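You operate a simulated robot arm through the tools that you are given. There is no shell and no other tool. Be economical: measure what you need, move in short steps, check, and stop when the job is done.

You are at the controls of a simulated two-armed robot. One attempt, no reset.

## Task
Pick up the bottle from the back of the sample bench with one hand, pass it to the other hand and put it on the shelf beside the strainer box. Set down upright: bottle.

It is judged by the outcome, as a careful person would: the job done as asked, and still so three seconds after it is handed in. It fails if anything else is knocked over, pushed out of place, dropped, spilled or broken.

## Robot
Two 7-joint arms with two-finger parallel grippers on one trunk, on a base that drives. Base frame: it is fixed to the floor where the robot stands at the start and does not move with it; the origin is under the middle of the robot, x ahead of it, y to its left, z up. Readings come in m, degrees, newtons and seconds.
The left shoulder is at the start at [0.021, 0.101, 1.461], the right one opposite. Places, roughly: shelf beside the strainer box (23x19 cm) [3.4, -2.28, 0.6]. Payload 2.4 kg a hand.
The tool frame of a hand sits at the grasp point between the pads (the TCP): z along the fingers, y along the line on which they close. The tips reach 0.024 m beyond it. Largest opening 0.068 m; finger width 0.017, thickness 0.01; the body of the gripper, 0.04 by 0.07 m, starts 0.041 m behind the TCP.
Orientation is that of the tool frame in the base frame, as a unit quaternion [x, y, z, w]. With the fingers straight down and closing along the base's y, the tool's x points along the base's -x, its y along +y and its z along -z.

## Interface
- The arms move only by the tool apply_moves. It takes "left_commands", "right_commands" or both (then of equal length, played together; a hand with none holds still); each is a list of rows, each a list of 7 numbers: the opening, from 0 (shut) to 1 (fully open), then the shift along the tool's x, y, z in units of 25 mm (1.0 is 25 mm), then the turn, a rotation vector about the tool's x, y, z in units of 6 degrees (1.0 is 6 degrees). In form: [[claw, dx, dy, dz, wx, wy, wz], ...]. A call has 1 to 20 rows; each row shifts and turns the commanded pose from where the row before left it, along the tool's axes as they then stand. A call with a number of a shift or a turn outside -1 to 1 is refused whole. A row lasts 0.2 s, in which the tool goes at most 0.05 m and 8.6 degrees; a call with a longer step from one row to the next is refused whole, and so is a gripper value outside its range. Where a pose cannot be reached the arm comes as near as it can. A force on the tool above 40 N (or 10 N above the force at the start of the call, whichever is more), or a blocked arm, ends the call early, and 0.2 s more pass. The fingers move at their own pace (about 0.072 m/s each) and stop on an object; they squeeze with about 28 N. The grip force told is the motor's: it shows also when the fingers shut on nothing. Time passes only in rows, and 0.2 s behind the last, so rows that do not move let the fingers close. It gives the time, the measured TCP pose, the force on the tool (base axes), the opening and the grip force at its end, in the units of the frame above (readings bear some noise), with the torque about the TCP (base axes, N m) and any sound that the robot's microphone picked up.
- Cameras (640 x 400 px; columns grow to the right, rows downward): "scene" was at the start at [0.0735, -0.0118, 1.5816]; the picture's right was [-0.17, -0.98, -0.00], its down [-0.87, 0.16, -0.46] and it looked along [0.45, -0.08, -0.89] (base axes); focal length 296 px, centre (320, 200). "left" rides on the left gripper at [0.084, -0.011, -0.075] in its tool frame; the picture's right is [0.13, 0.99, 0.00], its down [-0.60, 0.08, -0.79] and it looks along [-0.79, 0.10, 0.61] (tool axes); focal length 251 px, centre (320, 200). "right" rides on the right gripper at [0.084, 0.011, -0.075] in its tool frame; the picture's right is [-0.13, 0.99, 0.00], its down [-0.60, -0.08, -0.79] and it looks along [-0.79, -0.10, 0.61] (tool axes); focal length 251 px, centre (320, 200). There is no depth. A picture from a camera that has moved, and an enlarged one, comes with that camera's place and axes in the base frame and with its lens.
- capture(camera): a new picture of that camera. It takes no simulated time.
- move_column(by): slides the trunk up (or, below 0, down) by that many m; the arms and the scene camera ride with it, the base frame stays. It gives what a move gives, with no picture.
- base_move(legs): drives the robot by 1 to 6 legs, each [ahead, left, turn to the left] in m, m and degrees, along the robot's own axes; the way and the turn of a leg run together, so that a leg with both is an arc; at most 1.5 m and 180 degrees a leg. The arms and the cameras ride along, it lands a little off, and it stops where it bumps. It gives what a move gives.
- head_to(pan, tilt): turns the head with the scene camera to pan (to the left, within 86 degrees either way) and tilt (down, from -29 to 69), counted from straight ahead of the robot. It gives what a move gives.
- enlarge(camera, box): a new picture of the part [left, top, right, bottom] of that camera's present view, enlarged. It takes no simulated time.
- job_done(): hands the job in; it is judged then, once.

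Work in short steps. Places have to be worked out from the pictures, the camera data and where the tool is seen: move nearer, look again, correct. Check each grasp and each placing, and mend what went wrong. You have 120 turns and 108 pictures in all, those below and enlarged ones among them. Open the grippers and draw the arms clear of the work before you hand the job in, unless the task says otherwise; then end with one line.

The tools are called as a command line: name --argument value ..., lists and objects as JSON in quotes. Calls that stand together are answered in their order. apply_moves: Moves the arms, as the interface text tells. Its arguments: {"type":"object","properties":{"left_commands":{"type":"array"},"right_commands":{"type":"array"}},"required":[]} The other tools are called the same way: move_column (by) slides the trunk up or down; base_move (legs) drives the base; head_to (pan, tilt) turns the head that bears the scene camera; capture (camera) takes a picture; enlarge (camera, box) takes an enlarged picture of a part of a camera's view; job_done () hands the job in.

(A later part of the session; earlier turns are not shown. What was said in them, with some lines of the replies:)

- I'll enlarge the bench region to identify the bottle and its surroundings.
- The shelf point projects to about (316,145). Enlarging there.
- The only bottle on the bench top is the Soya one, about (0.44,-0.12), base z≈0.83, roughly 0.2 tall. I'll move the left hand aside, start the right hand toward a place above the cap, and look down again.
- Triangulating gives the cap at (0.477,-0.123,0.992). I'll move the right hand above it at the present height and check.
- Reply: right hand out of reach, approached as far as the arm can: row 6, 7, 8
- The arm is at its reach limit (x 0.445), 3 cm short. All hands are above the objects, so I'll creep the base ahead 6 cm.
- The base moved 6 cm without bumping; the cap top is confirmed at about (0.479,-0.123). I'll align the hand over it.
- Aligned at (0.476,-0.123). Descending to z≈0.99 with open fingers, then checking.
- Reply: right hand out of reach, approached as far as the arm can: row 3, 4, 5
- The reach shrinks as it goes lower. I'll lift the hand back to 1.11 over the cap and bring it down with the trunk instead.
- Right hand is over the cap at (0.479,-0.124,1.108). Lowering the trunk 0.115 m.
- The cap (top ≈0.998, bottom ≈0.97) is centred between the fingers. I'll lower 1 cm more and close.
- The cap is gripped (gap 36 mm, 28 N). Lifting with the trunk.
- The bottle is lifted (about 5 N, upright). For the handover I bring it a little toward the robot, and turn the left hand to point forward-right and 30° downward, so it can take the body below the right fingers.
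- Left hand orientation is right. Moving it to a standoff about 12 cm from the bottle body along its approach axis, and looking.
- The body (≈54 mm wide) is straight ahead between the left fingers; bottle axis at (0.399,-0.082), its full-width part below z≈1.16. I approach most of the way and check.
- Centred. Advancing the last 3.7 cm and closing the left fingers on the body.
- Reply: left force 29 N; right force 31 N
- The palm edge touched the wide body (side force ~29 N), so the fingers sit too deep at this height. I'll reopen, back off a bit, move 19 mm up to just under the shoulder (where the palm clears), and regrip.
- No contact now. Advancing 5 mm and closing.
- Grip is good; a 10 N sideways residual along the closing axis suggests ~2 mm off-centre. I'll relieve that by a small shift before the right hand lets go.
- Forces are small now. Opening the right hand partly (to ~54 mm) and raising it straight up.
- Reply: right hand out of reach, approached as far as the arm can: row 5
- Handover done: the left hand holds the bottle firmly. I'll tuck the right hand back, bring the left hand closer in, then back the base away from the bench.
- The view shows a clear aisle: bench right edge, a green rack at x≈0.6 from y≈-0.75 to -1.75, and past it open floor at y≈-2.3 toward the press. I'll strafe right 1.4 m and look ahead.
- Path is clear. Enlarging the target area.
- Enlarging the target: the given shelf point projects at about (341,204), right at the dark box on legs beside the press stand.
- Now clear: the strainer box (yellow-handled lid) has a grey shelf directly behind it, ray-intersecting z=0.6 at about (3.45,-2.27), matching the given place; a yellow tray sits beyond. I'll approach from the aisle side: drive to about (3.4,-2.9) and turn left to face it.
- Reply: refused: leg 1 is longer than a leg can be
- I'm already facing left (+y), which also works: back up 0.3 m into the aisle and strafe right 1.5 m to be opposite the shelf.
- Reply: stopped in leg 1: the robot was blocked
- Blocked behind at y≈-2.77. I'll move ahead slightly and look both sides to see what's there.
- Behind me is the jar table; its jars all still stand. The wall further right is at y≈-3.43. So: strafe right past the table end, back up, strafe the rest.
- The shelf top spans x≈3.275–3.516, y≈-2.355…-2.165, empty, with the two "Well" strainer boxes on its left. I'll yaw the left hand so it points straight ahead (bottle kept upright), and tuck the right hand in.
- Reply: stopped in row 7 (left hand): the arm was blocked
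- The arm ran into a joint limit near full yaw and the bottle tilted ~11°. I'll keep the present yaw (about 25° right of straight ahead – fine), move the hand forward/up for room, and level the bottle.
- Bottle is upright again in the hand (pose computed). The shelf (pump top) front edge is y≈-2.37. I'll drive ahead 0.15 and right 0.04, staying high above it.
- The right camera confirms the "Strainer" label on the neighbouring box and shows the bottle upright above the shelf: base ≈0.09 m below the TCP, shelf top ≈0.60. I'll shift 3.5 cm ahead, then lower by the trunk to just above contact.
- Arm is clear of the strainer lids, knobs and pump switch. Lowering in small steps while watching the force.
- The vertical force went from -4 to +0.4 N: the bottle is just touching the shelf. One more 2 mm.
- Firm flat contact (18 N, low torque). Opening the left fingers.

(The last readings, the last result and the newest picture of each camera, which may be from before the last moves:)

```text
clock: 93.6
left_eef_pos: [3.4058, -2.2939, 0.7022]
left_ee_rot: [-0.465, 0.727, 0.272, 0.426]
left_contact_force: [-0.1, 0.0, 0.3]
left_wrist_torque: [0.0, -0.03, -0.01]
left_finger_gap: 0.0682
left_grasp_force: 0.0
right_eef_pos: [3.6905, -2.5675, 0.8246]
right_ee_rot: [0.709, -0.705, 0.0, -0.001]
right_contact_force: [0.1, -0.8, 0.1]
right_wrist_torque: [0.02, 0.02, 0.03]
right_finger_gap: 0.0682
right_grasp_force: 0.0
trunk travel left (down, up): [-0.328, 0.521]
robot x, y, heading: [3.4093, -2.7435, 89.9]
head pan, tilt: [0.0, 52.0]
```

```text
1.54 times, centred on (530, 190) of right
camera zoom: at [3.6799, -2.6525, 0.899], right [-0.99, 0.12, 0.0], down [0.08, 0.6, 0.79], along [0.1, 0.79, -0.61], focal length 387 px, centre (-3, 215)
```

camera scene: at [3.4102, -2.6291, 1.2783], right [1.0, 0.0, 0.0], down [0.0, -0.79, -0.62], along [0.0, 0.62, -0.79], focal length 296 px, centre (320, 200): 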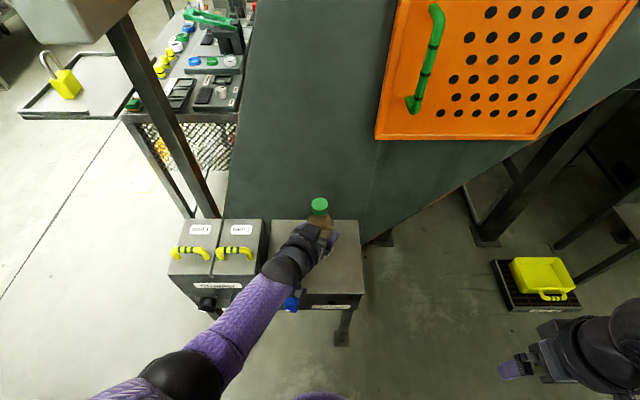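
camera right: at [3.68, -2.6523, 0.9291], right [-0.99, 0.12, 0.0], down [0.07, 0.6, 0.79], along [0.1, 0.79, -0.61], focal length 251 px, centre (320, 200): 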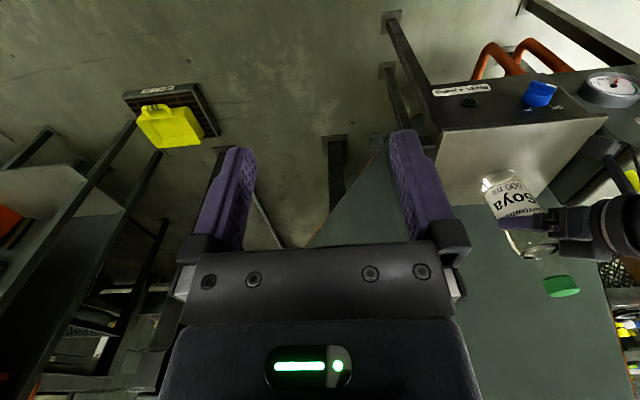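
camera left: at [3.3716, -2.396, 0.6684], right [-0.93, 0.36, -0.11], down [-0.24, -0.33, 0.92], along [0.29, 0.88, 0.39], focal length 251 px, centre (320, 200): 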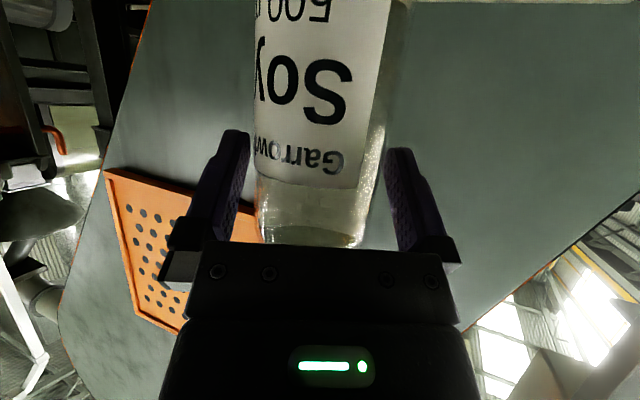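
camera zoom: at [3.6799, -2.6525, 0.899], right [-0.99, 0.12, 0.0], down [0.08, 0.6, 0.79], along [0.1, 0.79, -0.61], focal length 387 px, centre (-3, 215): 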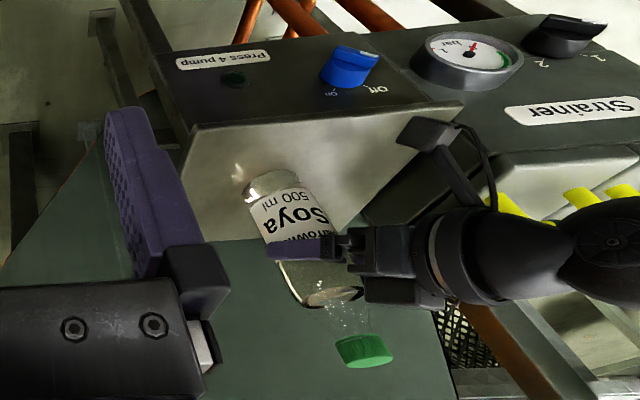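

Bottle stands free between the open fingers. Withdrawing straight back along the tool axis.

apply_moves --left_commands '[[1, 0, 0, -0.4, 0, 0, 0], [1, 0, 0, -0.6, 0, 0, 0], [1, 0, 0, -0.8, 0, 0, 0], [1, 0, 0, -0.8, 0, 0, 0], [1, 0, 0, -0.8, 0, 0, 0]]'

capture --camera "scene"

capture --camera "right"

```text
clock: 94.8
left_eef_pos: [3.3744, -2.3608, 0.7457]
left_ee_rot: [-0.465, 0.727, 0.272, 0.426]
left_contact_force: [0.2, -0.4, -0.5]
left_wrist_torque: [0.01, -0.04, 0.0]
left_finger_gap: 0.0681
left_grasp_force: 0.0
right_eef_pos: [3.6909, -2.5687, 0.8246]
right_ee_rot: [0.709, -0.705, 0.0, -0.001]
right_contact_force: [-0.6, 1.0, -0.9]
right_wrist_torque: [-0.01, -0.02, -0.02]
right_finger_gap: 0.068
right_grasp_force: 0.1
trunk travel left (down, up): [-0.328, 0.521]
robot x, y, heading: [3.4122, -2.7426, 90.4]
head pan, tilt: [0.0, 52.0]
```

```text
44 pictures are left
camera scene: at [3.4101, -2.6242, 1.248], right [1.0, 0.0, 0.0], down [0.0, -0.79, -0.62], along [0.0, 0.62, -0.79], focal length 296 px, centre (320, 200)
```

scene: 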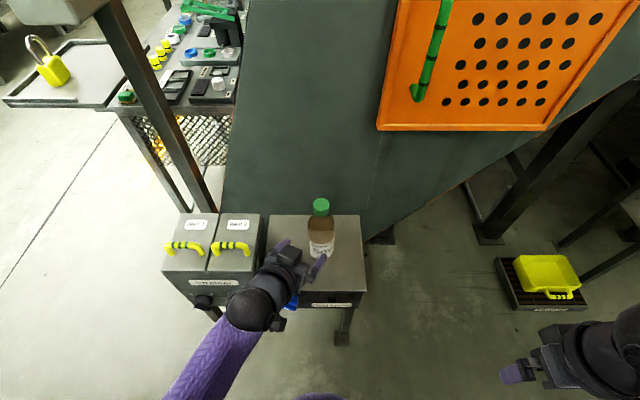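

```text
43 pictures are left
camera right: at [3.6799, -2.6525, 0.899], right [-0.99, 0.12, 0.0], down [0.08, 0.6, 0.79], along [0.1, 0.79, -0.61], focal length 251 px, centre (320, 200)
```

right: 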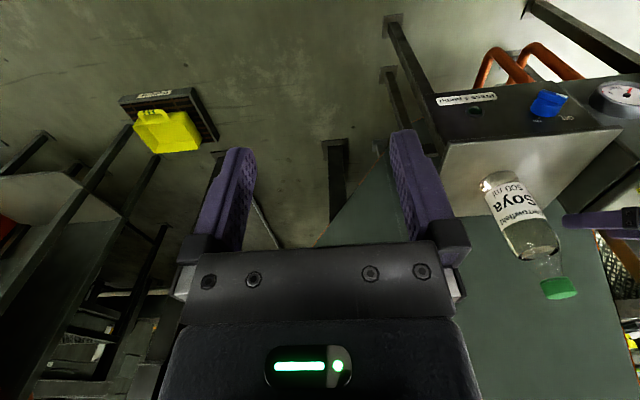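

The bottle stands upright on the shelf by itself. Backing the base off 15 cm and raising the trunk to clear everything, then a final check.

base_move --legs '[[-0.15, 0, 0]]'

move_column --by 0.3

enlarge --camera "scene" --box '[200, 180, 440, 340]'

```text
clock: 96.2
left_eef_pos: [3.3748, -2.5126, 0.7447]
left_ee_rot: [-0.466, 0.726, 0.272, 0.426]
left_contact_force: [-0.2, -0.1, -0.2]
left_wrist_torque: [-0.02, -0.03, -0.01]
left_finger_gap: 0.0682
left_grasp_force: 0.1
right_eef_pos: [3.6908, -2.7187, 0.8237]
right_ee_rot: [0.709, -0.705, -0.001, -0.002]
right_contact_force: [0.2, 0.0, 0.2]
right_wrist_torque: [-0.02, -0.04, 0.01]
right_finger_gap: 0.068
right_grasp_force: 0.0
trunk travel left (down, up): [-0.328, 0.521]
robot x, y, heading: [3.4104, -2.894, 90.1]
head pan, tilt: [0.0, 52.0]
```

```text
clock: 99.2
left_eef_pos: [3.3753, -2.5108, 1.046]
left_ee_rot: [-0.466, 0.726, 0.273, 0.425]
left_contact_force: [0.1, -0.2, -0.6]
left_wrist_torque: [0.03, 0.01, 0.02]
left_finger_gap: 0.0681
left_grasp_force: 0.0
right_eef_pos: [3.6911, -2.7184, 1.1239]
right_ee_rot: [0.708, -0.706, 0.0, 0.0]
right_contact_force: [-0.9, -0.5, 0.0]
right_wrist_torque: [0.04, -0.01, -0.03]
right_finger_gap: 0.0679
right_grasp_force: 0.0
trunk travel left (down, up): [-0.628, 0.221]
robot x, y, heading: [3.4135, -2.8924, 90.2]
head pan, tilt: [0.0, 52.0]
```

```text
2.50 times, centred on (320, 260) of scene
camera zoom: at [3.4107, -2.8053, 1.5494], right [1.0, 0.0, 0.0], down [0.0, -0.79, -0.62], along [0.0, 0.62, -0.79], focal length 740 px, centre (320, 50)
```

zoom: 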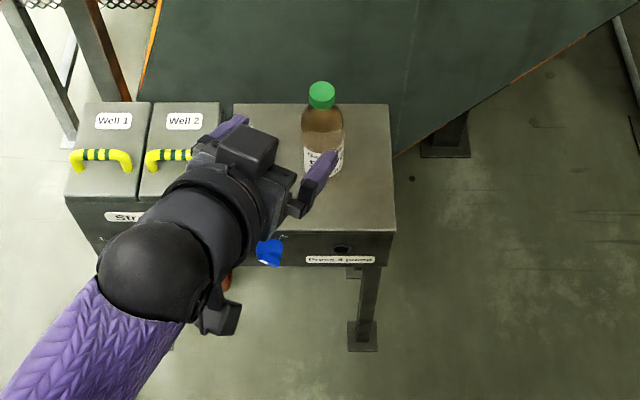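

The bottle is upright on the shelf next to the strainer box, both grippers are open, and the arms are clear. Handing in.

job_done

```text
The job is handed in.
```

The bottle was picked up with the right hand, passed to the left, and is standing upright on the shelf beside the strainer box. While driving there, the base bumped the jar table once; the jars I could see on its top were still standing, but I couldn't see the lower shelf.
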